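You operate a simulated robot arm through the tools that you are given. There is no shell and no other tool. Be economical: measure what you need, move in short steps, check, and stop when the job is done.

The job below is to be done with a simulated robot arm. You get a single attempt, and the scene is never put back.

## Task
Swap the dark anode on the stud plate for the bright one.
Fine: old anode in the small red tray, wing nut back on and snug.

The check looks at the end state, three seconds after you hand in, the way a careful person would. Anything else that was tipped, shoved, dropped, spilled or broken makes it a failure.

## Robot
A 7-joint arm with a two-finger parallel gripper, fixed in place. Base frame: the origin is at the foot of the arm, x ahead of it, y to its left, z up; the work surface is at about z = 0.7. Lengths are in m, angles in rad, forces in N, time in s.
With the tool pointing down near the work surface it reaches from about 0.14 to 0.66 m from the base axis. Its first joint turns from -1.152 to 1.152 rad. Payload 2.4 kg.
The tool frame sits at the grasp point between the pads (the TCP): z along the fingers, y along the line on which they close. The tips reach 0.03 m beyond it. The gripper opens to 0.094 m. The fingers are 0.028 m wide and 0.01 m thick; the gripper's body (0.05 by 0.096 m) begins 0.055 m behind the TCP.
Orientation is told as [roll, pitch, yaw] about the base's x, y, z axes, in that order, counted from this pose: with the fingers straight down and closing along the base's y, the tool's x points along the base's -x, its y along +y and its z along -z.

## Interface
- The arm moves only by the tool send_rows. Its argument "rows" is a list of rows, each a list of 2 entries, a list of its own where there are three numbers: the shift along the base's x, y, z in m, then the turn, a rotation vector about the base's x, y, z in degrees. In form: [[[x, y, z], [rx, ry, rz]], ...]. A call has 1 to 12 rows; each row shifts and turns the commanded pose from where the row before left it. "jaw" is the finger opening in m, from 0 to 0.094, set as the call begins (left out, the last holds). Rows are played at 5 a second. More than 0.05 m and 0.15 rad between two rows, or a gripper value outside its range, and nothing of the call is played. Where a pose cannot be reached the arm comes as near as it can. A force on the tool above 80 N (or 10 N above the force at the start of the call, whichever is more), or a blocked arm, ends the call early, and 0.2 s more pass. The fingers move at their own pace (about 0.153 m/s each) and stop on an object; they squeeze with about 35 N. The grip force told is the motor's: it shows also when the fingers shut on nothing. Time passes only in rows, and 0.2 s behind the last, so rows that do not move let the fingers close. It gives the time, the measured TCP pose, the force on the tool (base axes), the opening and the grip force at its end, in the units of the frame above (readings bear some noise).
- Cameras (640 x 400 px; columns grow to the right, rows downward): "scene" is fixed at [0.0334, 0.4863, 1.4196]; the picture's right is [-0.71, -0.71, 0.00], its down [-0.55, 0.55, -0.63] and it looks along [0.45, -0.45, -0.77] (base axes); focal length 319 px, centre (320, 200). "wrist" rides on the gripper at [0.076, 0.014, -0.102] in the tool frame; the picture's right is [-0.18, 0.98, 0.00], its down [-0.75, -0.14, -0.64] and it looks along [-0.63, -0.12, 0.77] (tool axes); focal length 243 px, centre (320, 200). There is no depth. A picture from a camera that has moved, and an enlarged one, comes with that camera's place and axes in the base frame and with its lens.
- grab_frame(camera): a new picture of that camera. No time passes.
- close_up(camera, box): a new picture of the part [left, top, right, bottom] of that camera's present view, enlarged. No time passes.
- job_done(): hands the job in; it is judged then, once.

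Work in short steps. Places have to be worked out from the pictures, the camera data and where the tool is seen: move nearer, look again, correct. Check each grasp and each placing, and mend what went wrong. You have 120 turns and 76 pictures in all, those below and enlarged ones among them. Open the gripper and draw the arm clear of the work before you hand the job in, unless the task says otherwise; then end with one line.

The tools are called as name(argument=value, ...) on one line, values as JSON. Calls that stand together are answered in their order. send_rows: Moves the arm, as the interface text tells. Its arguments: {"type":"object","properties":{"rows":{"type":"array","items":{"type":"array"}},"jaw":{"type":"number"}},"required":["rows"]} The other tools are called the same way: grab_frame (camera) takes a picture; close_up (camera, box) takes an enlarged picture of a part of a camera's view; job_done () hands the job in.

At the start:

```text
clock: 0.0
tool_pos: [0.4125, 0.0307, 0.9485]
tcp_rot: [0.001, 0.002, 0.0]
ft_force: [-0.6, -1.3, 0.6]
opening: 0.0938
grip_force: 0.0
```

scene: 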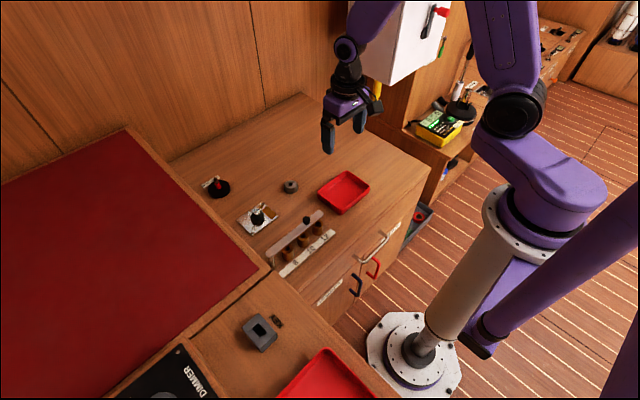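
wrist: 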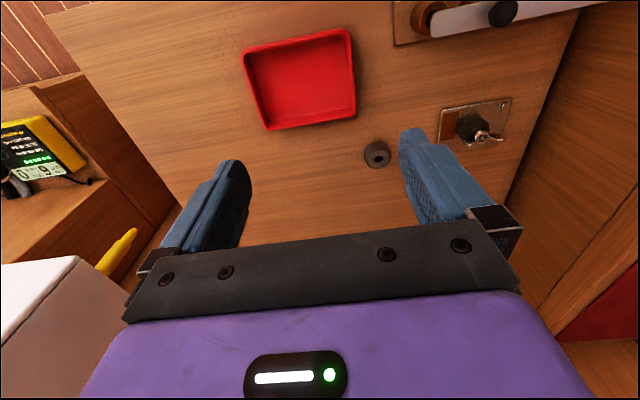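

The scene shows a stud plate with a nut, a loose ring, a tray and a rack. I'll enlarge both views to identify the parts.

close_up(camera="scene", box=[190, 150, 390, 275])

close_up(camera="wrist", box=[340, 0, 600, 180])

close_up(camera="scene", box=[200, 280, 400, 400])

```text
3.20 times, centred on (290, 212) of scene
camera zoom: at [0.0334, 0.4863, 1.4196], right [-0.71, -0.71, 0.0], down [-0.55, 0.55, -0.63], along [0.45, -0.45, -0.77], focal length 1020 px, centre (416, 160)
```

zoom: 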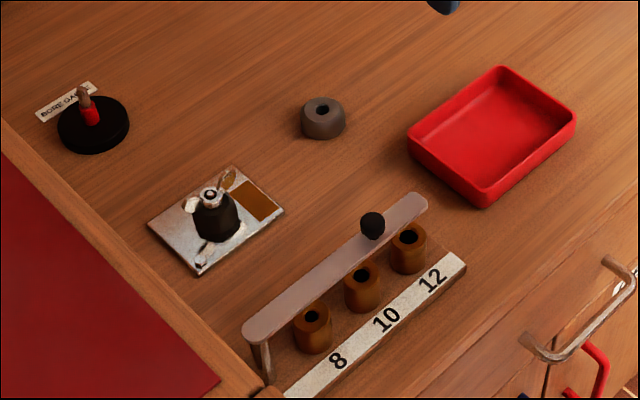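

```text
2.22 times, centred on (470, 90) of wrist
camera zoom: at [0.3345, 0.0456, 1.0519], right [0.18, 0.98, 0.0], down [0.75, -0.14, 0.64], along [0.63, -0.12, -0.77], focal length 539 px, centre (-13, 444)
```

zoom: 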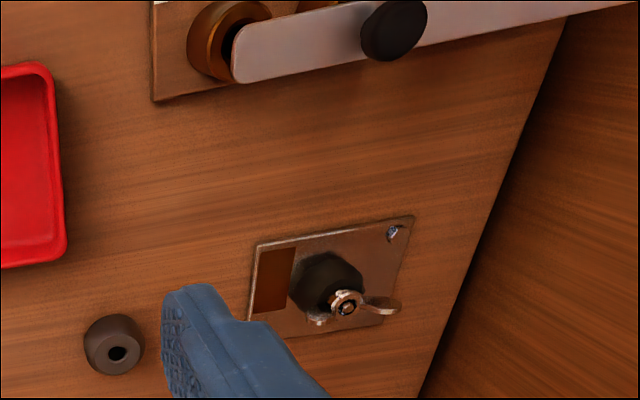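

```text
3.20 times, centred on (300, 340) of scene
camera zoom: at [0.0334, 0.4863, 1.4196], right [-0.71, -0.71, 0.0], down [-0.55, 0.55, -0.63], along [0.45, -0.45, -0.77], focal length 1020 px, centre (384, -248)
```

zoom: 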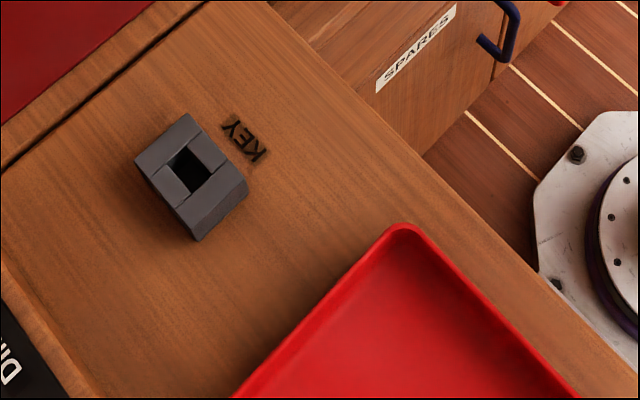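

The bright spare could be in the rack, loose on the bench, or in a drawer. I'll enlarge the drawer front and the surroundings before moving.

close_up(camera="scene", box=[300, 200, 440, 310])

close_up(camera="scene", box=[235, 200, 345, 280])

close_up(camera="scene", box=[350, 0, 510, 180])

```text
3.64 times, centred on (370, 255) of scene
camera zoom: at [0.0334, 0.4863, 1.4196], right [-0.71, -0.71, 0.0], down [-0.55, 0.55, -0.63], along [0.45, -0.45, -0.77], focal length 1159 px, centre (138, 0)
```

zoom: 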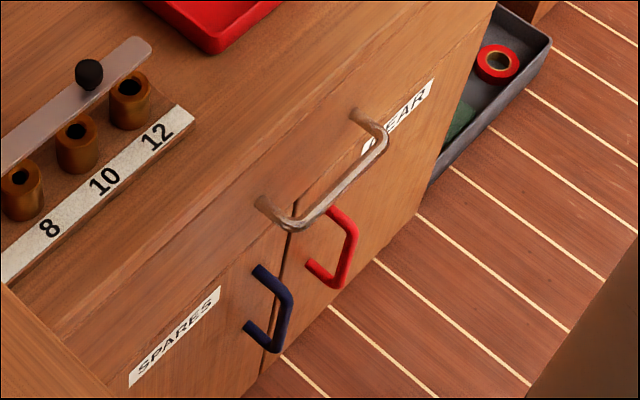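

```text
5.00 times, centred on (290, 240) of scene
camera zoom: at [0.0334, 0.4863, 1.4196], right [-0.71, -0.71, 0.0], down [-0.55, 0.55, -0.63], along [0.45, -0.45, -0.77], focal length 1594 px, centre (470, 0)
```

zoom: 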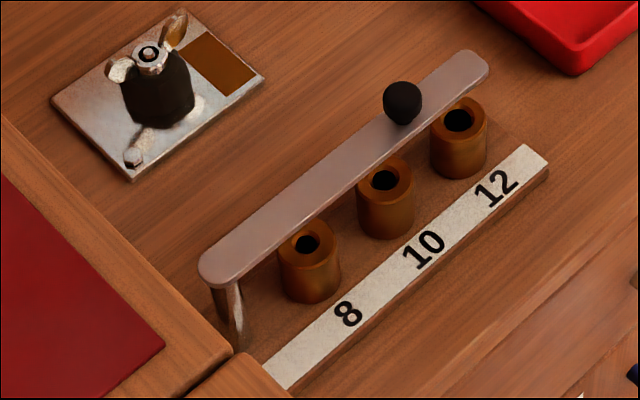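

```text
2.22 times, centred on (430, 90) of scene
camera zoom: at [0.0334, 0.4863, 1.4196], right [-0.71, -0.71, 0.0], down [-0.55, 0.55, -0.63], along [0.45, -0.45, -0.77], focal length 708 px, centre (76, 444)
```

zoom: 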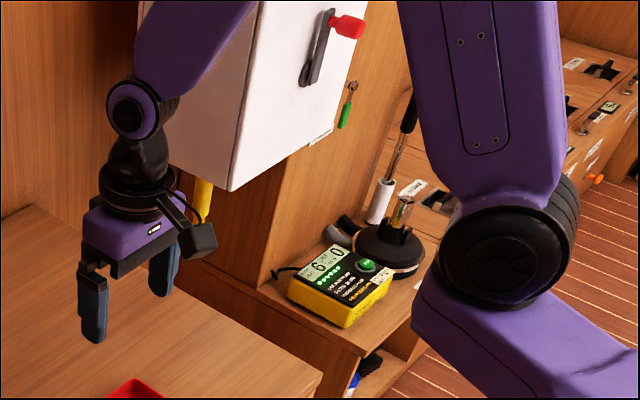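

Next I'll fly at height to view the stud plate, the rack and the loose grey ring from close up.

send_rows(rows=[[[-0.007, 0.044, -0.012], [0, 0, 0]], [[-0.007, 0.044, -0.012], [0, 0, 0]], [[-0.007, 0.044, -0.012], [0, 0, 0]], [[-0.007, 0.044, -0.012], [0, 0, 0]], [[-0.007, 0.044, -0.012], [0, 0, 0]]])

grab_frame(camera="wrist")

close_up(camera="wrist", box=[220, 100, 420, 225])

```text
clock: 1.2
tool_pos: [0.3737, 0.2485, 0.8895]
tcp_rot: [0.0, 0.001, -0.002]
ft_force: [-0.8, 0.5, 0.0]
opening: 0.0939
grip_force: 0.1
```

```text
67 pictures are left
camera wrist: at [0.2979, 0.2646, 0.9922], right [0.19, 0.98, 0.0], down [0.75, -0.14, 0.64], along [0.63, -0.12, -0.77], focal length 243 px, centre (320, 200)
```

wrist: 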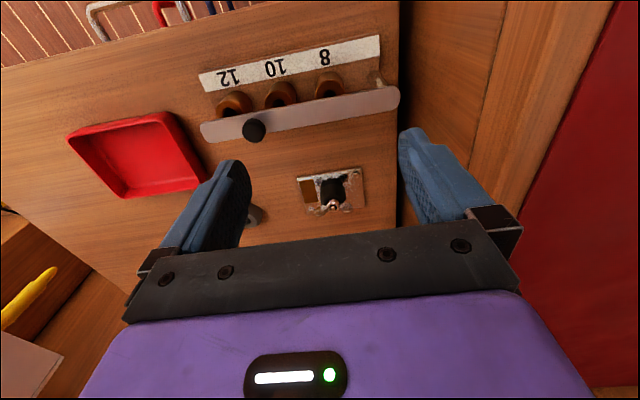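

```text
3.20 times, centred on (320, 162) of wrist
camera zoom: at [0.2979, 0.2646, 0.9922], right [0.19, 0.98, 0.0], down [0.75, -0.14, 0.64], along [0.63, -0.12, -0.77], focal length 776 px, centre (320, 320)
```

zoom: 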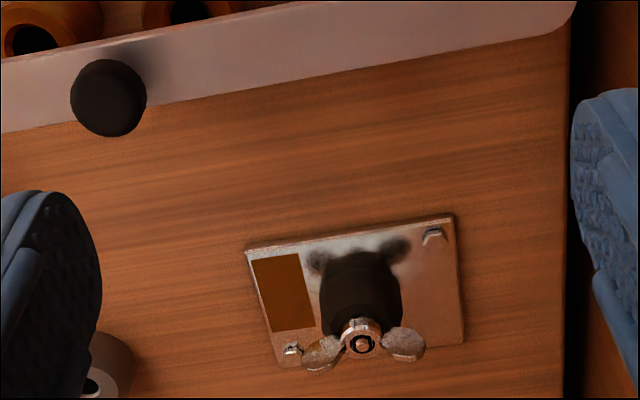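

Bronze bushes sit in the rack and the grey ring is nearer. I'll go look at the grey ring closely.

send_rows(rows=[[[0.015, -0.035, 0], [0, 0, 0]], [[0.015, -0.035, 0], [0, 0, 0]], [[0.015, -0.035, -0.015], [0, 0, 0]], [[0.017, -0.035, -0.015], [0, 0, 0]]])

grab_frame(camera="wrist")

close_up(camera="wrist", box=[220, 120, 420, 245])

```text
clock: 2.2
tool_pos: [0.438, 0.1063, 0.8602]
tcp_rot: [0.0, 0.0, 0.0]
ft_force: [-0.9, -0.1, -0.4]
opening: 0.0941
grip_force: 0.1
```

```text
65 pictures are left
camera wrist: at [0.3612, 0.122, 0.9626], right [0.18, 0.98, 0.0], down [0.75, -0.14, 0.64], along [0.63, -0.12, -0.77], focal length 243 px, centre (320, 200)
```

wrist: 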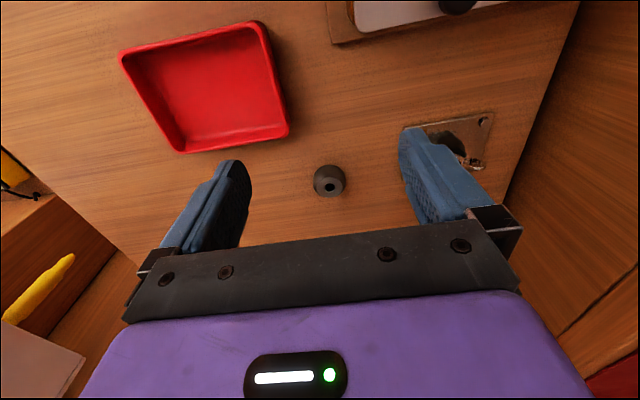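

```text
3.20 times, centred on (320, 182) of wrist
camera zoom: at [0.3612, 0.122, 0.9626], right [0.18, 0.98, 0.0], down [0.75, -0.14, 0.64], along [0.63, -0.12, -0.77], focal length 776 px, centre (320, 256)
```

zoom: 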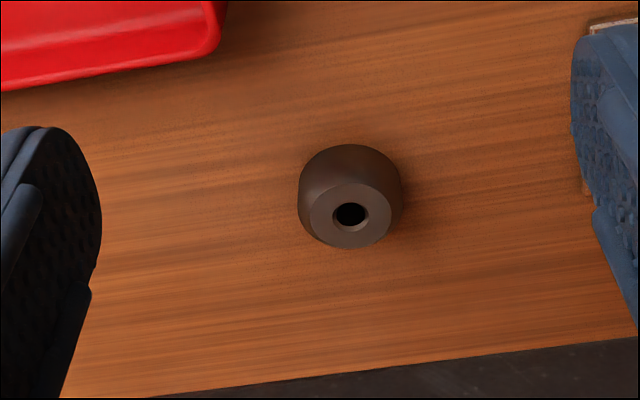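

The grey ring has the same bevelled-cylinder form as the old anode, so it looks like the new one. I judge it at about (0.532, 0.101) and the stud at about (0.514, 0.242), nut z ≈ 0.75. I'll move closer to the stud for a precise look.

send_rows(rows=[[[0.002, 0.04, 0], [0, 0, 0]], [[0.002, 0.04, 0], [0, 0, 0]], [[0.002, 0.04, 0], [0, 0, 0]], [[0, 0.028, -0.025], [0, 0, 0]]])

close_up(camera="wrist", box=[220, 120, 420, 245])

```text
clock: 3.2
tool_pos: [0.4451, 0.2564, 0.8337]
tcp_rot: [0.0, 0.0, -0.001]
ft_force: [-0.3, 0.5, -0.4]
opening: 0.094
grip_force: 0.0
```

```text
3.20 times, centred on (320, 182) of wrist
camera zoom: at [0.3682, 0.2706, 0.9372], right [0.18, 0.98, 0.0], down [0.75, -0.14, 0.64], along [0.63, -0.12, -0.77], focal length 776 px, centre (320, 256)
```

zoom: 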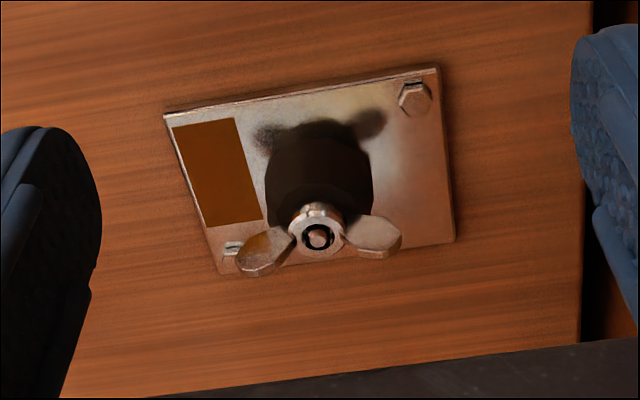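

Nut centre is about (0.517, 0.242, 0.748) with its wings along y. I'll position above it and turn the gripper by −90° so the jaws close along x across the wings, leaving room to unscrew counterclockwise.

send_rows(rows=[[[0.036, -0.007, 0.01], [0, 0, -7.5]], [[0.036, -0.007, 0.01], [0, 0, -7.5]], [[0, 0, 0], [0, 0, -7.5]], [[0, 0, 0], [0, 0, -7.5]], [[0, 0, 0], [0, 0, -7.5]], [[0, 0, 0], [0, 0, -7.5]], [[0, 0, 0], [0, 0, -7.5]], [[0, 0, 0], [0, 0, -7.5]], [[0, 0, 0], [0, 0, -7.5]], [[0, 0, 0], [0, 0, -7.5]], [[0, 0, 0], [0, 0, -7.5]], [[0, 0, 0], [0, 0, -7.5]]])

grab_frame(camera="wrist")

grab_frame(camera="scene")

```text
clock: 5.8
tool_pos: [0.5162, 0.2457, 0.8549]
tcp_rot: [0.0, 0.0, -1.572]
ft_force: [1.0, -0.4, -0.6]
opening: 0.0938
grip_force: 0.0
```

```text
62 pictures are left
camera wrist: at [0.5297, 0.3216, 0.9569], right [0.98, -0.19, 0.0], down [-0.14, -0.75, 0.64], along [-0.12, -0.63, -0.77], focal length 243 px, centre (320, 200)
```

wrist: 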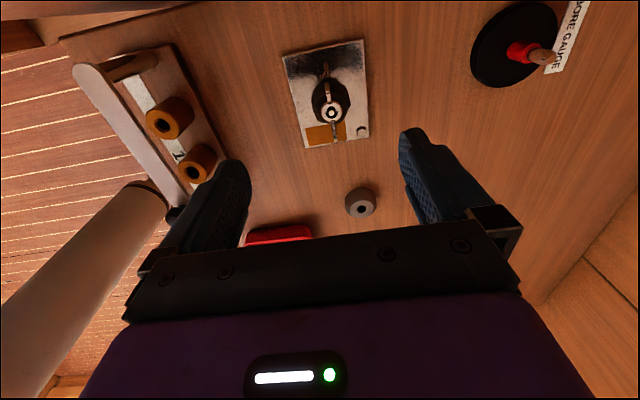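

```text
61 pictures are left
```

scene: 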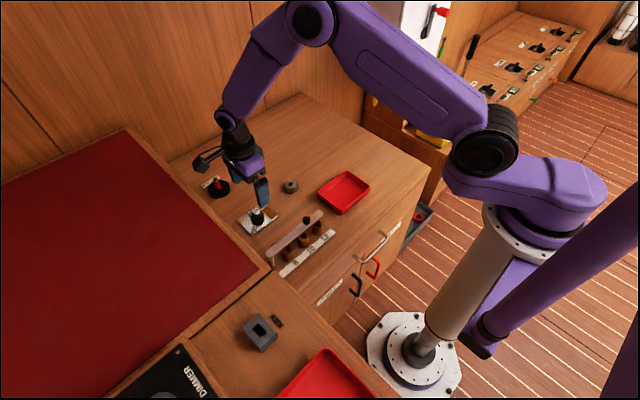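

Rotated cleanly. I'll enlarge this view to refine the nut position along x.

close_up(camera="wrist", box=[270, 30, 390, 150])

```text
3.33 times, centred on (330, 90) of wrist
camera zoom: at [0.5297, 0.3216, 0.9569], right [0.98, -0.19, 0.0], down [-0.14, -0.75, 0.64], along [-0.12, -0.63, -0.77], focal length 809 px, centre (287, 567)
```

zoom: 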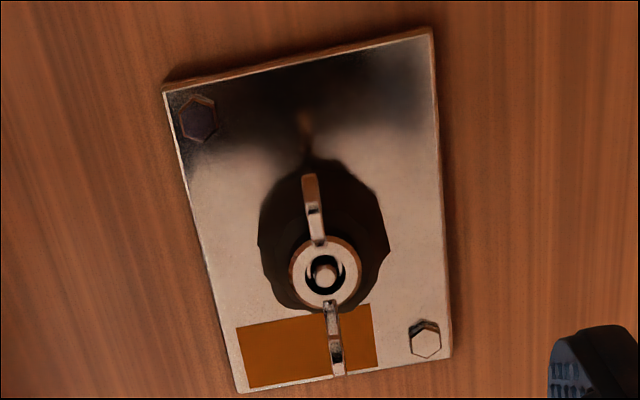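

Triangulating all views puts the stud at (0.523, 0.2415) with its top near z 0.738. I'll align and descend partway with the jaw narrowed.

send_rows(rows=[[[0.007, -0.0042, -0.02], [0, 0, 0]], [[0, 0, -0.03], [0, 0, 0]], [[0, 0, -0.025], [0, 0, 0]]], jaw=0.06)

grab_frame(camera="wrist")

close_up(camera="wrist", box=[240, 100, 400, 200])

close_up(camera="scene", box=[220, 170, 300, 240])

```text
clock: 6.6
tool_pos: [0.525, 0.243, 0.7815]
tcp_rot: [-0.002, 0.0, -1.571]
ft_force: [0.5, 0.5, 0.1]
opening: 0.06
grip_force: 0.1
```

```text
59 pictures are left
camera wrist: at [0.5387, 0.3185, 0.8843], right [0.98, -0.18, 0.0], down [-0.14, -0.75, 0.64], along [-0.12, -0.63, -0.77], focal length 243 px, centre (320, 200)
```

wrist: 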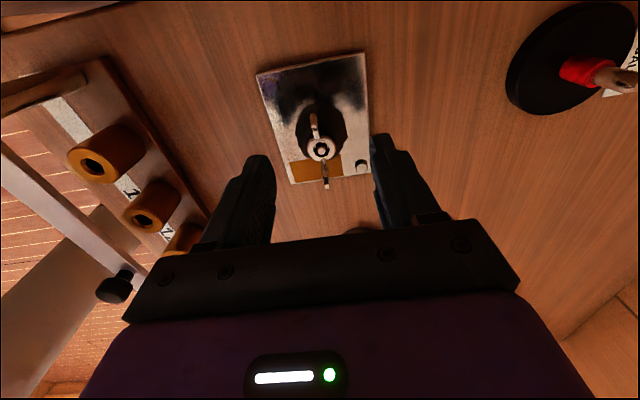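

```text
4.00 times, centred on (320, 150) of wrist
camera zoom: at [0.5387, 0.3185, 0.8843], right [0.98, -0.18, 0.0], down [-0.14, -0.75, 0.64], along [-0.12, -0.63, -0.77], focal length 970 px, centre (320, 400)
```

zoom: 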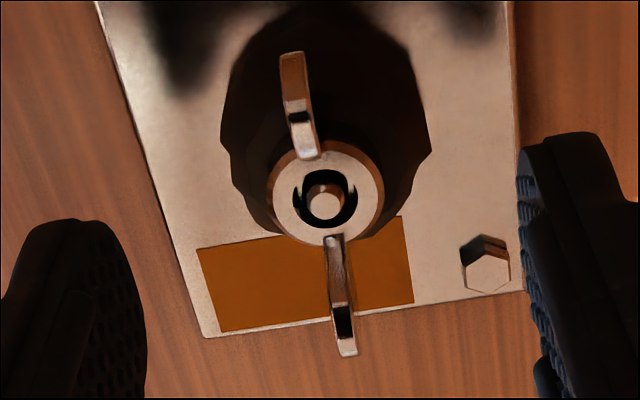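

```text
5.71 times, centred on (260, 205) of scene
camera zoom: at [0.0334, 0.4863, 1.4196], right [-0.71, -0.71, 0.0], down [-0.55, 0.55, -0.63], along [0.45, -0.45, -0.77], focal length 1822 px, centre (663, 171)
```

zoom: 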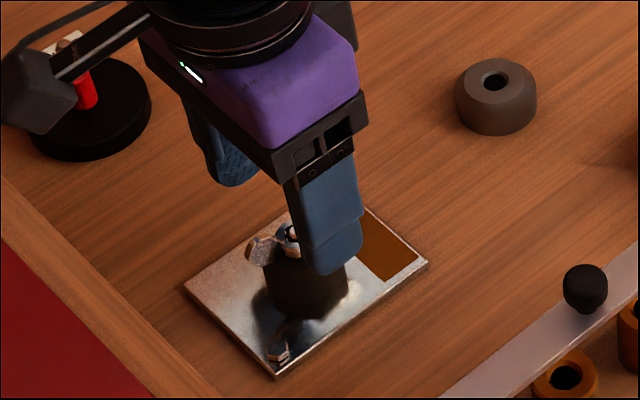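

The nut is centred between the fingers, with its top at z ≈ 0.738. I'll lower so the tips are just around the nut hub (tips at ~0.732), then close.

send_rows(rows=[[[0, -0.001, -0.01], [0, 0, 0]], [[0, 0, -0.009], [0, 0, 0]]])

send_rows(rows=[[[0, 0, 0], [0, 0, 0]], [[0, 0, 0], [0, 0, 0]]], jaw=0.0)

close_up(camera="wrist", box=[240, 100, 400, 200])

close_up(camera="scene", box=[220, 170, 300, 240])

```text
clock: 7.2
tool_pos: [0.5227, 0.2407, 0.7626]
tcp_rot: [0.0, 0.0, -1.57]
ft_force: [1.1, 0.1, 0.6]
opening: 0.0601
grip_force: 0.0
```

```text
clock: 7.8
tool_pos: [0.5252, 0.2396, 0.7622]
tcp_rot: [0.002, 0.001, -1.57]
ft_force: [11.3, 2.9, -8.4]
opening: 0.0164
grip_force: 34.9
```

```text
4.00 times, centred on (320, 150) of wrist
camera zoom: at [0.5388, 0.3163, 0.8655], right [0.98, -0.18, 0.0], down [-0.14, -0.75, 0.64], along [-0.12, -0.63, -0.77], focal length 970 px, centre (320, 400)
```

zoom: 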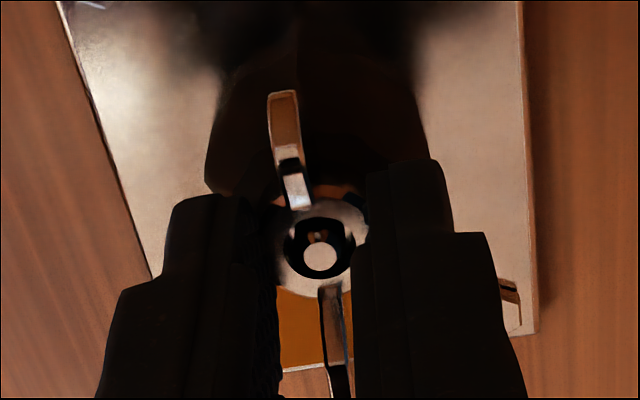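

```text
5.71 times, centred on (260, 205) of scene
camera zoom: at [0.0337, 0.4864, 1.4196], right [-0.71, -0.71, 0.0], down [-0.55, 0.55, -0.63], along [0.45, -0.45, -0.77], focal length 1822 px, centre (663, 171)
```

zoom: 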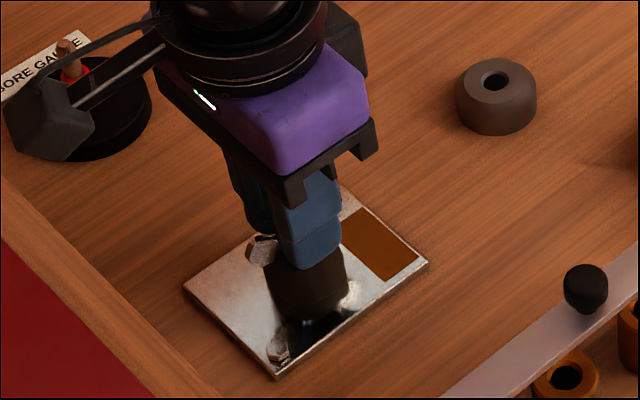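

The grip holds the hub (16.4 mm) but the arm is loaded +x by about 1 mm offset. I'll recentre a hair and turn counterclockwise 45°.

send_rows(rows=[[[0.0015, 0, 0], [0, 0, 0]], [[0, 0, 0], [0, 0, 7.5]], [[0, 0, 0], [0, 0, 7.5]], [[0, 0, 0], [0, 0, 7.5]], [[0, 0, 0], [0, 0, 7.5]], [[0, 0, 0], [0, 0, 7.5]], [[0, 0, 0], [0, 0, 7.5]]])

close_up(camera="wrist", box=[240, 100, 400, 200])

```text
clock: 9.4
tool_pos: [0.525, 0.2407, 0.7615]
tcp_rot: [0.005, -0.001, -0.783]
ft_force: [4.5, -5.5, 30.0]
opening: 0.0162
grip_force: 34.6
```

```text
4.00 times, centred on (320, 150) of wrist
camera zoom: at [0.4808, 0.3042, 0.8649], right [0.82, 0.57, 0.0], down [0.43, -0.63, 0.64], along [0.37, -0.53, -0.77], focal length 970 px, centre (320, 400)
```

zoom: 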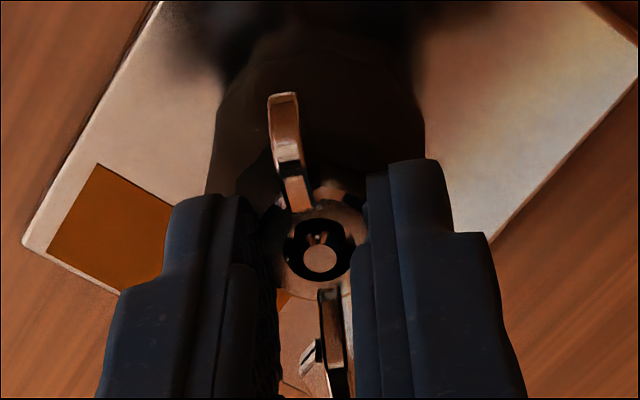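

The nut turns with the gripper. The upward load on the tool (30 N) suggests the nut is rising, so I'll add a little lift while turning.

send_rows(rows=[[[0, 0, 0.0005], [0, 0, 0]], [[0, 0, 0.0002], [0, 0, 7.5]], [[0, 0, 0.0002], [0, 0, 7.5]], [[0, 0, 0.0002], [0, 0, 7.5]], [[0, 0, 0.0002], [0, 0, 7.5]], [[0, 0, 0.0002], [0, 0, 7.5]], [[0, 0, 0.0002], [0, 0, 7.5]]])

```text
clock: 11.0
tool_pos: [0.5245, 0.2404, 0.7627]
tcp_rot: [0.002, -0.002, 0.005]
ft_force: [13.3, -2.8, 13.6]
opening: 0.0164
grip_force: 34.7
```

Good, load fell. I'll continue another 90°.

send_rows(rows=[[[0.0005, 0, 0.0003], [0, 0, 7.5]], [[0.0005, 0, 0.0002], [0, 0, 7.5]], [[0, 0, 0.0002], [0, 0, 7.5]], [[0, 0, 0.0002], [0, 0, 7.5]], [[0, 0, 0.0002], [0, 0, 7.5]], [[0, 0, 0.0002], [0, 0, 7.5]], [[0, 0, 0.0002], [0, 0, 7.5]], [[0, 0, 0.0002], [0, 0, 7.5]], [[0, 0, 0.0002], [0, 0, 7.5]], [[0, 0, 0.0002], [0, 0, 7.5]], [[0, 0, 0.0002], [0, 0, 7.5]], [[0, 0, 0.0002], [0, 0, 7.5]]])

close_up(camera="wrist", box=[240, 100, 400, 200])

```text
clock: 13.6
tool_pos: [0.5248, 0.2398, 0.7637]
tcp_rot: [0.002, 0.003, 1.574]
ft_force: [9.4, 6.2, -24.4]
opening: 0.0161
grip_force: 35.0
```

```text
4.00 times, centred on (320, 150) of wrist
camera zoom: at [0.5112, 0.1643, 0.8655], right [-0.98, 0.18, 0.0], down [0.14, 0.75, 0.64], along [0.11, 0.63, -0.77], focal length 970 px, centre (320, 400)
```

zoom: 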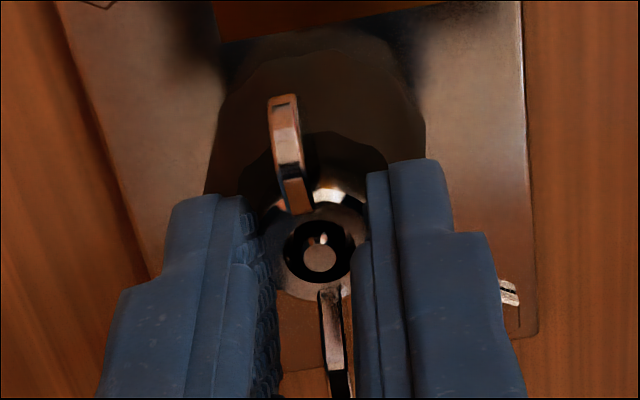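

180° done, and the load now pulls down, so the lift rate slightly exceeded the thread pitch. I'll release, lift, spin back to −90° and regrasp.

send_rows(rows=[[[0, 0, 0], [0, 0, 0]], [[0, 0, 0], [0, 0, 0]], [[0, 0, 0.025], [0, 0, 0]]], jaw=0.07)

send_rows(rows=[[[0, 0, 0], [0, 0, -8]], [[0, 0, 0], [0, 0, -8]], [[0, 0, 0], [0, 0, -8]], [[0, 0, 0], [0, 0, -8]], [[0, 0, 0], [0, 0, -8]], [[0, 0, 0], [0, 0, -8]], [[0, 0, 0], [0, 0, -8]], [[0, 0, 0], [0, 0, -8]], [[0, 0, 0], [0, 0, -8]], [[0, 0, 0], [0, 0, -8]], [[0, 0, 0], [0, 0, -8]]])

send_rows(rows=[[[0, 0, 0], [0, 0, -8]], [[0, 0, 0], [0, 0, -8]], [[0, 0, 0], [0, 0, -8]], [[0, 0, 0], [0, 0, -8]], [[0, 0, 0], [0, 0, -8]], [[0, 0, 0], [0, 0, -8]], [[0, 0, 0], [0, 0, -8]], [[0, 0, 0], [0, 0, -8]], [[0, 0, 0], [0, 0, -8]], [[0, 0, 0], [0, 0, -8]], [[0, 0, 0], [0, 0, -8]], [[0, 0, 0], [0, 0, -4]]])

close_up(camera="wrist", box=[240, 100, 400, 200])

```text
clock: 14.4
tool_pos: [0.5246, 0.2403, 0.7903]
tcp_rot: [0.002, 0.0, 1.571]
ft_force: [-0.1, 0.2, -0.3]
opening: 0.0699
grip_force: 0.1
```

```text
clock: 16.8
tool_pos: [0.5246, 0.2403, 0.7905]
tcp_rot: [0.0, 0.0, 0.032]
ft_force: [0.5, 0.7, 0.0]
opening: 0.0698
grip_force: 0.0
```

```text
clock: 19.4
tool_pos: [0.5256, 0.2396, 0.7897]
tcp_rot: [0.0, -0.001, -1.574]
ft_force: [0.6, -0.4, -0.6]
opening: 0.0702
grip_force: 0.0
```

```text
4.00 times, centred on (320, 150) of wrist
camera zoom: at [0.5399, 0.316, 0.8921], right [0.98, -0.19, 0.0], down [-0.14, -0.75, 0.64], along [-0.12, -0.63, -0.77], focal length 970 px, centre (320, 400)
```

zoom: 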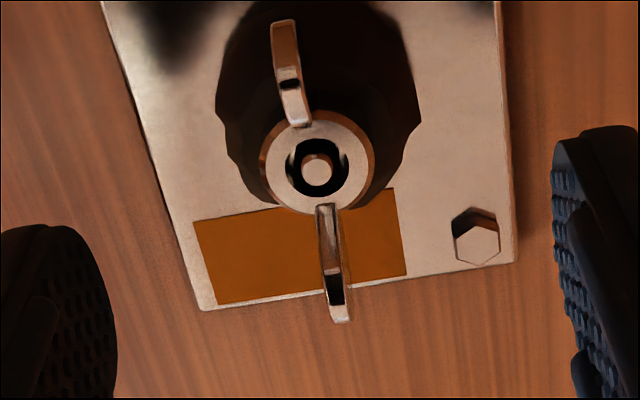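

Same alignment, nut slightly higher. I'll regrasp and turn another 180° with a smaller lift rate.

send_rows(rows=[[[-0.0005, 0.001, -0.015], [0, 0, 0]], [[0, 0, -0.011], [0, 0, 0]]])

send_rows(rows=[[[0, 0, 0], [0, 0, 0]], [[0, 0, 0], [0, 0, 0]], [[0, 0, 5e-05], [0, 0, 8]], [[0, 0, 5e-05], [0, 0, 8]], [[0, 0, 5e-05], [0, 0, 8]], [[0, 0, 5e-05], [0, 0, 8]], [[0, 0, 5e-05], [0, 0, 8]], [[0, 0, 5e-05], [0, 0, 8]], [[0, 0, 5e-05], [0, 0, 8]], [[0, 0, 5e-05], [0, 0, 8]], [[0, 0, 5e-05], [0, 0, 8]], [[0, 0, 5e-05], [0, 0, 8]]], jaw=0.0)

send_rows(rows=[[[0, 0, 5e-05], [0, 0, 8]], [[0, 0, 5e-05], [0, 0, 8]], [[0, 0, 5e-05], [0, 0, 8]], [[0, 0, 5e-05], [0, 0, 8]], [[0, 0, 5e-05], [0, 0, 8]], [[0, 0, 5e-05], [0, 0, 8]], [[0, 0, 5e-05], [0, 0, 8]], [[0, 0, 5e-05], [0, 0, 8]], [[0, 0, 5e-05], [0, 0, 8]], [[0, 0, 5e-05], [0, 0, 8]], [[0, 0, 5e-05], [0, 0, 8]], [[0, 0, 5e-05], [0, 0, 8]]])

close_up(camera="wrist", box=[240, 100, 400, 200])

```text
clock: 20.0
tool_pos: [0.524, 0.2392, 0.7622]
tcp_rot: [-0.001, 0.0, -1.571]
ft_force: [-0.3, -0.3, -0.2]
opening: 0.0699
grip_force: 0.1
```

```text
clock: 22.6
tool_pos: [0.5254, 0.2398, 0.7628]
tcp_rot: [-0.002, 0.003, -0.171]
ft_force: [9.0, -10.7, -24.4]
opening: 0.0163
grip_force: 34.8
```

```text
clock: 25.2
tool_pos: [0.5247, 0.2396, 0.7651]
tcp_rot: [0.002, 0.001, 1.505]
ft_force: [9.2, -5.0, -31.2]
opening: 0.0162
grip_force: 35.0
```

```text
4.00 times, centred on (320, 150) of wrist
camera zoom: at [0.5057, 0.1658, 0.8674], right [-0.97, 0.25, 0.0], down [0.19, 0.74, 0.64], along [0.16, 0.62, -0.77], focal length 970 px, centre (320, 400)
```

zoom: 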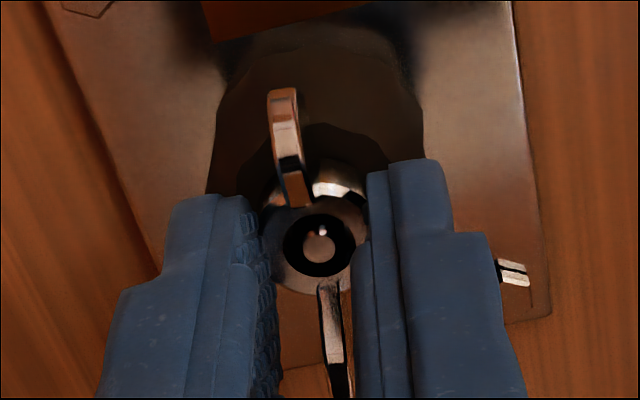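

The nut has made one full turn and the gap beneath is growing. I'll repeat the cycle.

send_rows(rows=[[[0, 0, 0], [0, 0, 4]], [[0, 0, 0], [0, 0, 0]]], jaw=0.07)

send_rows(rows=[[[0, 0, 0.025], [0, 0, 0]], [[0, 0, 0], [0, 0, -8]], [[0, 0, 0], [0, 0, -8]], [[0, 0, 0], [0, 0, -8]], [[0, 0, 0], [0, 0, -8]], [[0, 0, 0], [0, 0, -8]], [[0, 0, 0], [0, 0, -8]], [[0, 0, 0], [0, 0, -8]], [[0, 0, 0], [0, 0, -8]], [[0, 0, 0], [0, 0, -8]], [[0, 0, 0], [0, 0, -8]], [[0, 0, 0], [0, 0, -8]]])

send_rows(rows=[[[0, 0, 0], [0, 0, -8]], [[0, 0, 0], [0, 0, -8]], [[0, 0, 0], [0, 0, -8]], [[0, 0, 0], [0, 0, -8]], [[0, 0, 0], [0, 0, -8]], [[0, 0, 0], [0, 0, -8]], [[0, 0, 0], [0, 0, -8]], [[0, 0, 0], [0, 0, -8]], [[0, 0, 0], [0, 0, -8]], [[0, 0, 0], [0, 0, -8]], [[0, 0, 0], [0, 0, -8]], [[0, 0, 0], [0, 0, -4]]])

close_up(camera="wrist", box=[240, 100, 400, 200])

```text
clock: 25.8
tool_pos: [0.5255, 0.2419, 0.766]
tcp_rot: [0.001, 0.0, 1.572]
ft_force: [-0.8, 0.1, 0.3]
opening: 0.0699
grip_force: 0.1
```

```text
clock: 28.4
tool_pos: [0.5256, 0.2411, 0.7908]
tcp_rot: [-0.001, -0.001, 0.032]
ft_force: [0.5, 0.2, -0.1]
opening: 0.0698
grip_force: 0.0
```

```text
clock: 31.0
tool_pos: [0.524, 0.2407, 0.7916]
tcp_rot: [0.0, 0.0, -1.574]
ft_force: [0.4, 0.4, 0.0]
opening: 0.07
grip_force: 0.1
```

```text
4.00 times, centred on (320, 150) of wrist
camera zoom: at [0.5392, 0.3173, 0.8938], right [0.98, -0.19, 0.0], down [-0.14, -0.75, 0.64], along [-0.12, -0.63, -0.77], focal length 970 px, centre (320, 400)
```

zoom: 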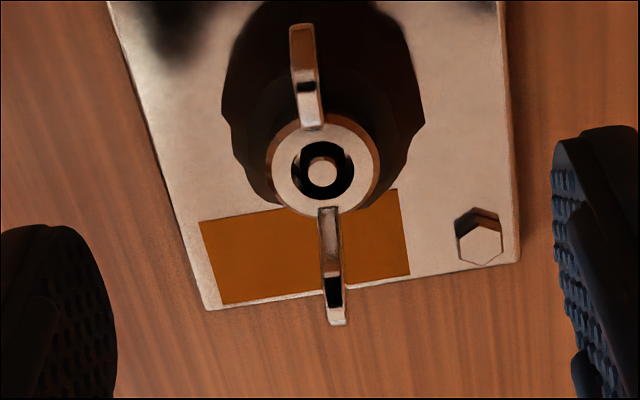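

Nut is still rising. Third grasp and half-turn.

send_rows(rows=[[[0, 0.0005, -0.015], [0, 0, 0]], [[0, 0, -0.0108], [0, 0, 0]]])

send_rows(rows=[[[0, 0, 0], [0, 0, 0]], [[0, 0, 0], [0, 0, 0]], [[0, 0, 5e-05], [0, 0, 8]], [[0, 0, 5e-05], [0, 0, 8]], [[0, 0, 5e-05], [0, 0, 8]], [[0, 0, 5e-05], [0, 0, 8]], [[0, 0, 5e-05], [0, 0, 8]], [[0, 0, 5e-05], [0, 0, 8]], [[0, 0, 5e-05], [0, 0, 8]], [[0, 0, 5e-05], [0, 0, 8]], [[0, 0, 5e-05], [0, 0, 8]], [[0, 0, 5e-05], [0, 0, 8]]], jaw=0.0)

send_rows(rows=[[[0, 0, 5e-05], [0, 0, 8]], [[0, 0, 5e-05], [0, 0, 8]], [[0, 0, 5e-05], [0, 0, 8]], [[0, 0, 5e-05], [0, 0, 8]], [[0, 0, 5e-05], [0, 0, 8]], [[0, 0, 5e-05], [0, 0, 8]], [[0, 0, 5e-05], [0, 0, 8]], [[0, 0, 5e-05], [0, 0, 8]], [[0, 0, 5e-05], [0, 0, 8]], [[0, 0, 5e-05], [0, 0, 8]], [[0, 0, 5e-05], [0, 0, 8]], [[0, 0, 5e-05], [0, 0, 8]]])

close_up(camera="wrist", box=[240, 100, 400, 200])

```text
clock: 31.6
tool_pos: [0.5253, 0.2413, 0.7672]
tcp_rot: [0.001, 0.0, -1.571]
ft_force: [-0.2, -0.6, 0.2]
opening: 0.0698
grip_force: 0.0
```

```text
clock: 34.2
tool_pos: [0.5254, 0.2406, 0.766]
tcp_rot: [0.0, 0.002, -0.172]
ft_force: [-6.2, -8.7, 23.7]
opening: 0.0163
grip_force: 34.5
```

```text
clock: 36.8
tool_pos: [0.5249, 0.2398, 0.7665]
tcp_rot: [0.002, 0.0, 1.501]
ft_force: [-0.6, -17.4, -0.5]
opening: 0.0163
grip_force: 34.6
```

```text
4.00 times, centred on (320, 150) of wrist
camera zoom: at [0.5057, 0.1652, 0.8688], right [-0.97, 0.25, 0.0], down [0.19, 0.74, 0.64], along [0.16, 0.62, -0.77], focal length 970 px, centre (320, 400)
```

zoom: 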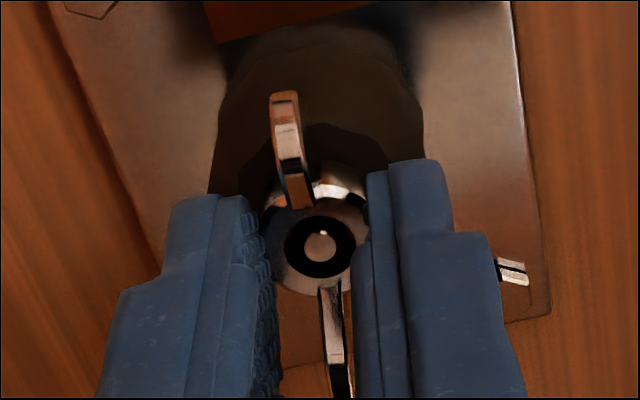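

1.5 turns done. I'll test whether the nut is free with a 2 mm lift.

send_rows(rows=[[[0, 0, 0.001], [0, 0, 4]], [[0, 0, 0.001], [0, 0, 0]]])

```text
clock: 37.4
tool_pos: [0.5244, 0.2419, 0.769]
tcp_rot: [-0.002, -0.001, 1.574]
ft_force: [0.3, -11.7, -5.0]
opening: 0.0164
grip_force: 35.0
```

Only −5 N, so it may be free. I'll lift another 6 mm and look.

send_rows(rows=[[[0, 0, 0.002], [0, 0, 0]], [[0, 0, 0.002], [0, 0, 0]], [[0, 0, 0.002], [0, 0, 0]]])

close_up(camera="wrist", box=[240, 100, 400, 200])

```text
clock: 38.2
tool_pos: [0.5255, 0.2406, 0.7739]
tcp_rot: [0.001, 0.001, 1.572]
ft_force: [-2.0, -5.0, -1.8]
opening: 0.0163
grip_force: 34.5
```

```text
4.00 times, centred on (320, 150) of wrist
camera zoom: at [0.5108, 0.1655, 0.8772], right [-0.98, 0.18, 0.0], down [0.14, 0.75, 0.64], along [0.12, 0.63, -0.77], focal length 970 px, centre (320, 400)
```

zoom: 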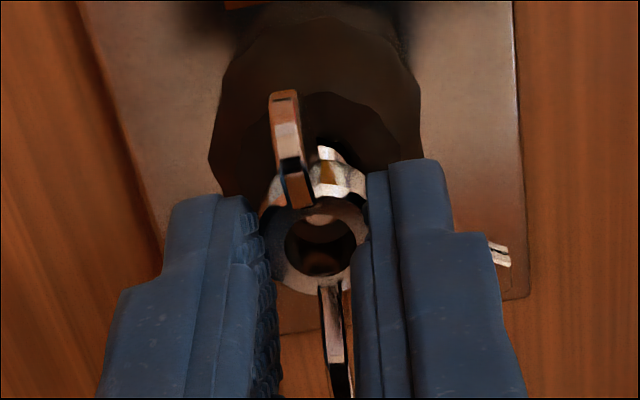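

The nut is off the stud and in the gripper. I'll carry it to a clear spot at about (0.465, 0.17) and set it down gently.

send_rows(rows=[[[0, 0, 0.025], [0, 0, 0]], [[-0.03, -0.035, 0], [0, 0, 0]], [[-0.03, -0.037, 0], [0, 0, 0]], [[0, 0, -0.025], [0, 0, 0]], [[0, 0, -0.02], [0, 0, 0]]])

close_up(camera="scene", box=[230, 170, 330, 240])

```text
clock: 39.4
tool_pos: [0.4636, 0.167, 0.7582]
tcp_rot: [0.0, 0.001, 1.57]
ft_force: [0.5, 0.5, -0.3]
opening: 0.0164
grip_force: 35.0
```

```text
5.71 times, centred on (280, 205) of scene
camera zoom: at [0.0334, 0.4863, 1.4196], right [-0.71, -0.71, 0.0], down [-0.55, 0.55, -0.63], along [0.45, -0.45, -0.77], focal length 1822 px, centre (549, 171)
```

zoom: 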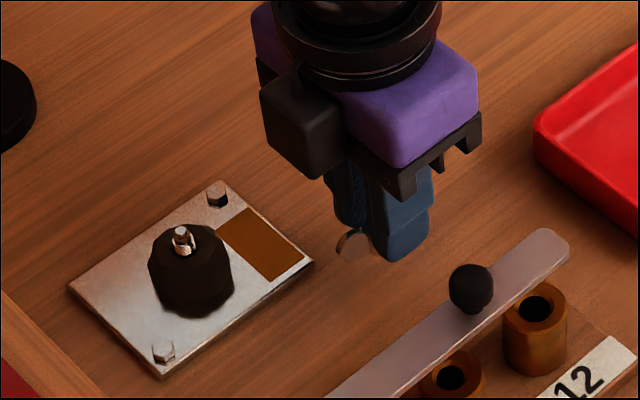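

The stud and dark anode are exposed. I'll lower the nut until it touches the bench.

send_rows(rows=[[[0, 0, -0.01], [0, 0, 0]], [[0, 0, -0.006], [0, 0, 0]]])

send_rows(rows=[[[0, 0, -0.002], [0, 0, 0]], [[0, 0, -0.0015], [0, 0, 0]]])

send_rows(rows=[[[0, 0, -0.0015], [0, 0, 0]]])

```text
clock: 40.0
tool_pos: [0.4638, 0.1689, 0.7409]
tcp_rot: [0.001, 0.0, 1.571]
ft_force: [0.6, -0.5, 0.3]
opening: 0.0165
grip_force: 34.9
```

```text
clock: 40.6
tool_pos: [0.4636, 0.1682, 0.7383]
tcp_rot: [0.001, -0.001, 1.572]
ft_force: [-8.0, -1.2, 31.4]
opening: 0.0161
grip_force: 34.7
```

```text
clock: 41.0
tool_pos: [0.4648, 0.1677, 0.7355]
tcp_rot: [0.001, -0.001, 1.572]
ft_force: [-9.9, -2.8, 31.1]
opening: 0.0163
grip_force: 34.8
```

The nut touched down (TCP ≈ 0.738, so its base is ~38 mm below the TCP). I'll release and lift, then look.

send_rows(rows=[[[0, 0, 0.002], [0, 0, 0]]])

send_rows(rows=[[[0, 0, 0], [0, 0, 0]], [[0, 0, 0], [0, 0, 0]], [[0, 0, 0.03], [0, 0, 0]], [[0, 0, 0.03], [0, 0, 0]]], jaw=0.05)

grab_frame(camera="wrist")

close_up(camera="scene", box=[230, 170, 330, 240])

```text
clock: 41.4
tool_pos: [0.4645, 0.168, 0.736]
tcp_rot: [-0.002, 0.0, 1.569]
ft_force: [-0.1, -0.1, -0.7]
opening: 0.0165
grip_force: 34.8
```

```text
clock: 42.4
tool_pos: [0.4632, 0.1691, 0.7957]
tcp_rot: [-0.002, -0.001, 1.571]
ft_force: [-0.5, -0.4, -0.1]
opening: 0.0498
grip_force: 0.0
```

```text
46 pictures are left
camera wrist: at [0.45, 0.0932, 0.8986], right [-0.98, 0.18, 0.0], down [0.14, 0.75, 0.64], along [0.12, 0.63, -0.77], focal length 243 px, centre (320, 200)
```

wrist: 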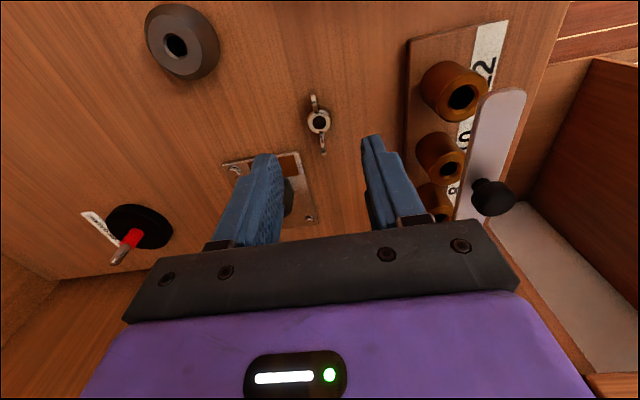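

```text
5.71 times, centred on (280, 205) of scene
camera zoom: at [0.0334, 0.4863, 1.4196], right [-0.71, -0.71, 0.0], down [-0.55, 0.55, -0.63], along [0.45, -0.45, -0.77], focal length 1822 px, centre (549, 171)
```

zoom: 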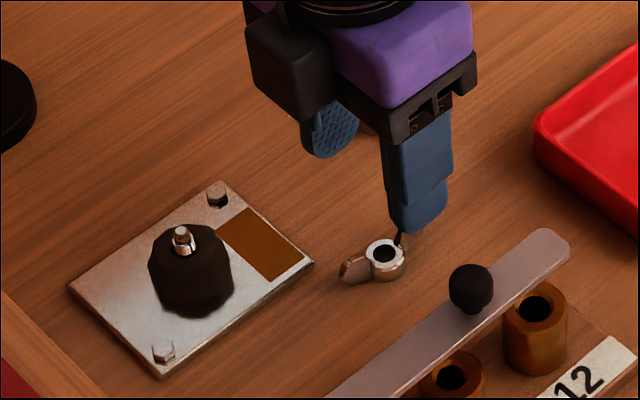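

The nut stands upright at (0.464, 0.168). Next I'll grasp the old anode at (0.5245, 0.241), tips just above the plate.

send_rows(rows=[[[0.03, 0.036, 0], [0, 0, 0]], [[0.0305, 0.0365, 0], [0, 0, 0]], [[0, 0, -0.02], [0, 0, 0]], [[0, 0, -0.02], [0, 0, 0]], [[0, 0, -0.01], [0, 0, 0]]], jaw=0.07)

close_up(camera="wrist", box=[220, 80, 420, 210])

```text
clock: 43.6
tool_pos: [0.5258, 0.2436, 0.7464]
tcp_rot: [-0.001, 0.001, 1.572]
ft_force: [0.2, 0.3, 0.0]
opening: 0.0702
grip_force: 0.0
```

```text
3.08 times, centred on (320, 145) of wrist
camera zoom: at [0.5119, 0.167, 0.849], right [-0.98, 0.18, 0.0], down [0.14, 0.75, 0.64], along [0.12, 0.63, -0.77], focal length 746 px, centre (320, 369)
```

zoom: 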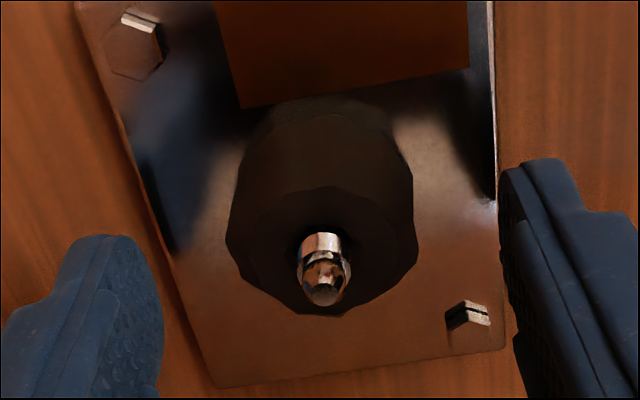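

The anode is centred between the fingers. Lower 3 mm and close.

send_rows(rows=[[[-0.001, -0.001, -0.004], [0, 0, 0]]])

send_rows(rows=[[[0, 0, 0], [0, 0, 0]], [[0, 0, 0], [0, 0, 0]]], jaw=0.0)

send_rows(rows=[[[0, 0, 0.004], [0, 0, 0]], [[0, 0, 0.006], [0, 0, 0]], [[0, 0, 0.01], [0, 0, 0]]])

close_up(camera="scene", box=[210, 160, 310, 240])

```text
clock: 44.0
tool_pos: [0.5236, 0.2411, 0.7425]
tcp_rot: [-0.001, -0.001, 1.572]
ft_force: [-0.6, -0.5, -0.8]
opening: 0.0697
grip_force: 0.0
```

```text
clock: 44.6
tool_pos: [0.5252, 0.2398, 0.7418]
tcp_rot: [0.0, -0.001, 1.57]
ft_force: [0.3, -1.2, -0.3]
opening: 0.0371
grip_force: 34.6
```

```text
clock: 45.4
tool_pos: [0.5236, 0.2407, 0.7638]
tcp_rot: [0.001, 0.001, 1.572]
ft_force: [0.1, -0.3, -2.1]
opening: 0.037
grip_force: 34.9
```

```text
5.00 times, centred on (260, 200) of scene
camera zoom: at [0.0334, 0.4864, 1.4196], right [-0.71, -0.71, 0.0], down [-0.55, 0.55, -0.63], along [0.45, -0.45, -0.77], focal length 1594 px, centre (620, 200)
```

zoom: 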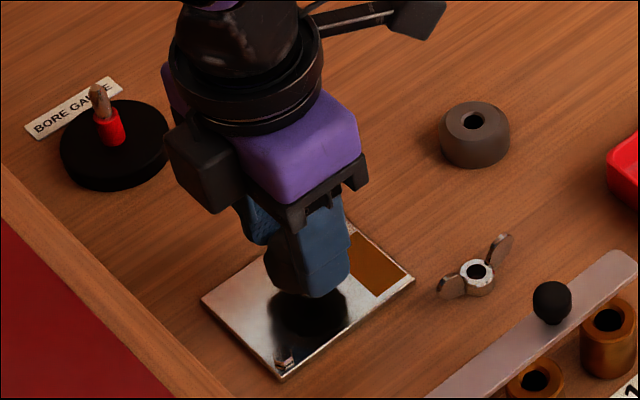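

The old anode is held (37 mm). I'll lift and carry it over to the small red tray at about (0.423, −0.002).

send_rows(rows=[[[0, 0, 0.04], [0, 0, 0]], [[0, 0, 0.03], [0, 0, 0]], [[-0.0145, -0.035, 0], [0, 0, 0]], [[-0.0145, -0.035, 0], [0, 0, 0]], [[-0.0145, -0.035, 0], [0, 0, 0]], [[-0.0145, -0.035, 0], [0, 0, 0]], [[-0.0145, -0.035, 0], [0, 0, 0]], [[-0.0145, -0.035, 0], [0, 0, 0]], [[-0.0145, -0.033, 0], [0, 0, 0]], [[0, 0, -0.04], [0, 0, 0]]])

grab_frame(camera="scene")

grab_frame(camera="wrist")

```text
clock: 47.6
tool_pos: [0.422, -0.0029, 0.7928]
tcp_rot: [-0.001, 0.001, 1.571]
ft_force: [-0.1, -0.6, -0.9]
opening: 0.0372
grip_force: 35.0
```

```text
42 pictures are left
```

scene: 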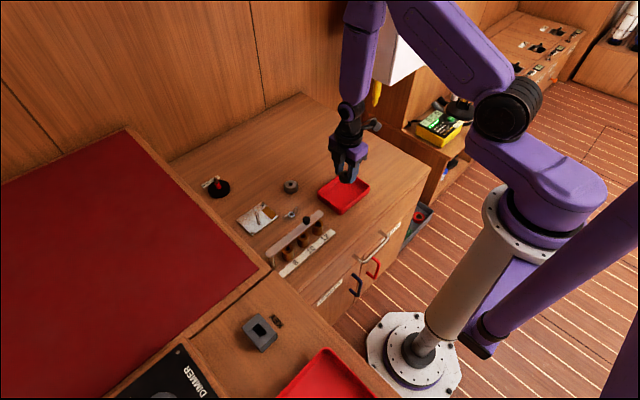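

```text
41 pictures are left
camera wrist: at [0.408, -0.0788, 0.8957], right [-0.98, 0.18, 0.0], down [0.14, 0.75, 0.64], along [0.12, 0.63, -0.77], focal length 243 px, centre (320, 200)
```

wrist: 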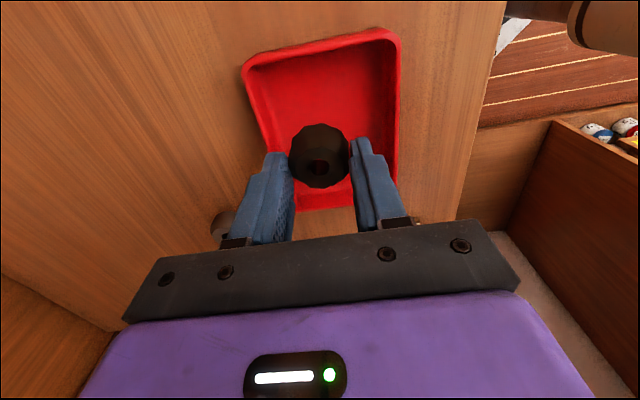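

The anode is right above the tray's centre. Lowering in stages until contact.

send_rows(rows=[[[0, 0, -0.02], [0, 0, 0]], [[0, 0, -0.02], [0, 0, 0]], [[0, 0, -0.006], [0, 0, 0]]])

send_rows(rows=[[[0, 0, -0.003], [0, 0, 0]]])

```text
clock: 48.4
tool_pos: [0.4222, -0.0037, 0.748]
tcp_rot: [0.002, 0.0, 1.57]
ft_force: [-0.1, -0.1, -0.8]
opening: 0.0368
grip_force: 35.3
```

```text
clock: 48.8
tool_pos: [0.4225, -0.0032, 0.7433]
tcp_rot: [0.0, 0.0, 1.572]
ft_force: [0.9, 0.1, -1.9]
opening: 0.0371
grip_force: 35.0
```

No contact yet; another 2 mm step or two.

send_rows(rows=[[[0, 0, -0.002], [0, 0, 0]]])

send_rows(rows=[[[0, 0, -0.002], [0, 0, 0]]])

```text
clock: 49.2
tool_pos: [0.424, -0.0027, 0.7404]
tcp_rot: [-0.001, -0.001, 1.57]
ft_force: [0.3, 1.0, -1.6]
opening: 0.0372
grip_force: 35.0
```

```text
clock: 49.6
tool_pos: [0.4235, -0.0018, 0.7403]
tcp_rot: [-0.002, 0.001, 1.572]
ft_force: [-0.3, 1.6, 13.2]
opening: 0.037
grip_force: 35.1
```

Contact with the tray floor (13 N). Release, rise, and check.

send_rows(rows=[[[0, 0, 0.0005], [0, 0, 0]], [[0, 0, 0], [0, 0, 0]], [[0, 0, 0.03], [0, 0, 0]], [[0, 0, 0.04], [0, 0, 0]]], jaw=0.06)

close_up(camera="wrist", box=[200, 20, 420, 240])

```text
clock: 50.6
tool_pos: [0.4239, -0.0005, 0.8115]
tcp_rot: [0.0, 0.001, 1.571]
ft_force: [-0.5, 0.2, 1.1]
opening: 0.06
grip_force: 0.0
```

```text
1.82 times, centred on (310, 130) of wrist
camera zoom: at [0.4098, -0.076, 0.913], right [-0.98, 0.18, 0.0], down [0.14, 0.75, 0.64], along [0.12, 0.63, -0.77], focal length 441 px, centre (338, 327)
```

zoom: 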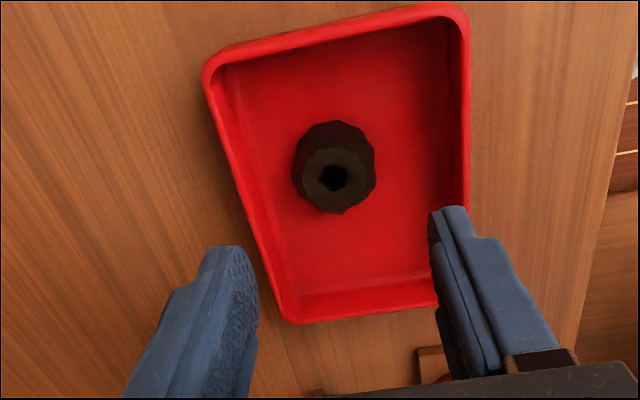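

The old anode sits upright in the tray. Now I'll move above the bright anode and look.

send_rows(rows=[[[0.03, 0.025, 0], [0, 0, 0]], [[0.03, 0.025, 0], [0, 0, 0]], [[0.03, 0.025, 0], [0, 0, 0]], [[0.028, 0.025, 0], [0, 0, 0]], [[0, 0, -0.02], [0, 0, 0]]], jaw=0.07)

close_up(camera="wrist", box=[220, 80, 420, 210])

```text
clock: 51.8
tool_pos: [0.5413, 0.0982, 0.7886]
tcp_rot: [0.0, 0.0, 1.572]
ft_force: [-0.4, -0.4, -0.4]
opening: 0.0701
grip_force: 0.0
```

```text
3.08 times, centred on (320, 145) of wrist
camera zoom: at [0.5266, 0.0227, 0.8905], right [-0.98, 0.18, 0.0], down [0.14, 0.75, 0.64], along [0.12, 0.63, -0.77], focal length 746 px, centre (320, 369)
```

zoom: 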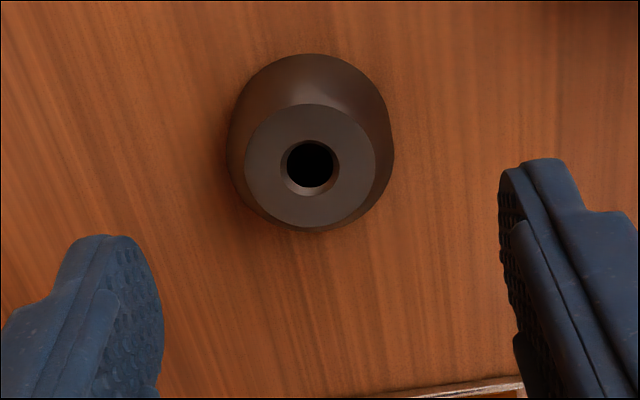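

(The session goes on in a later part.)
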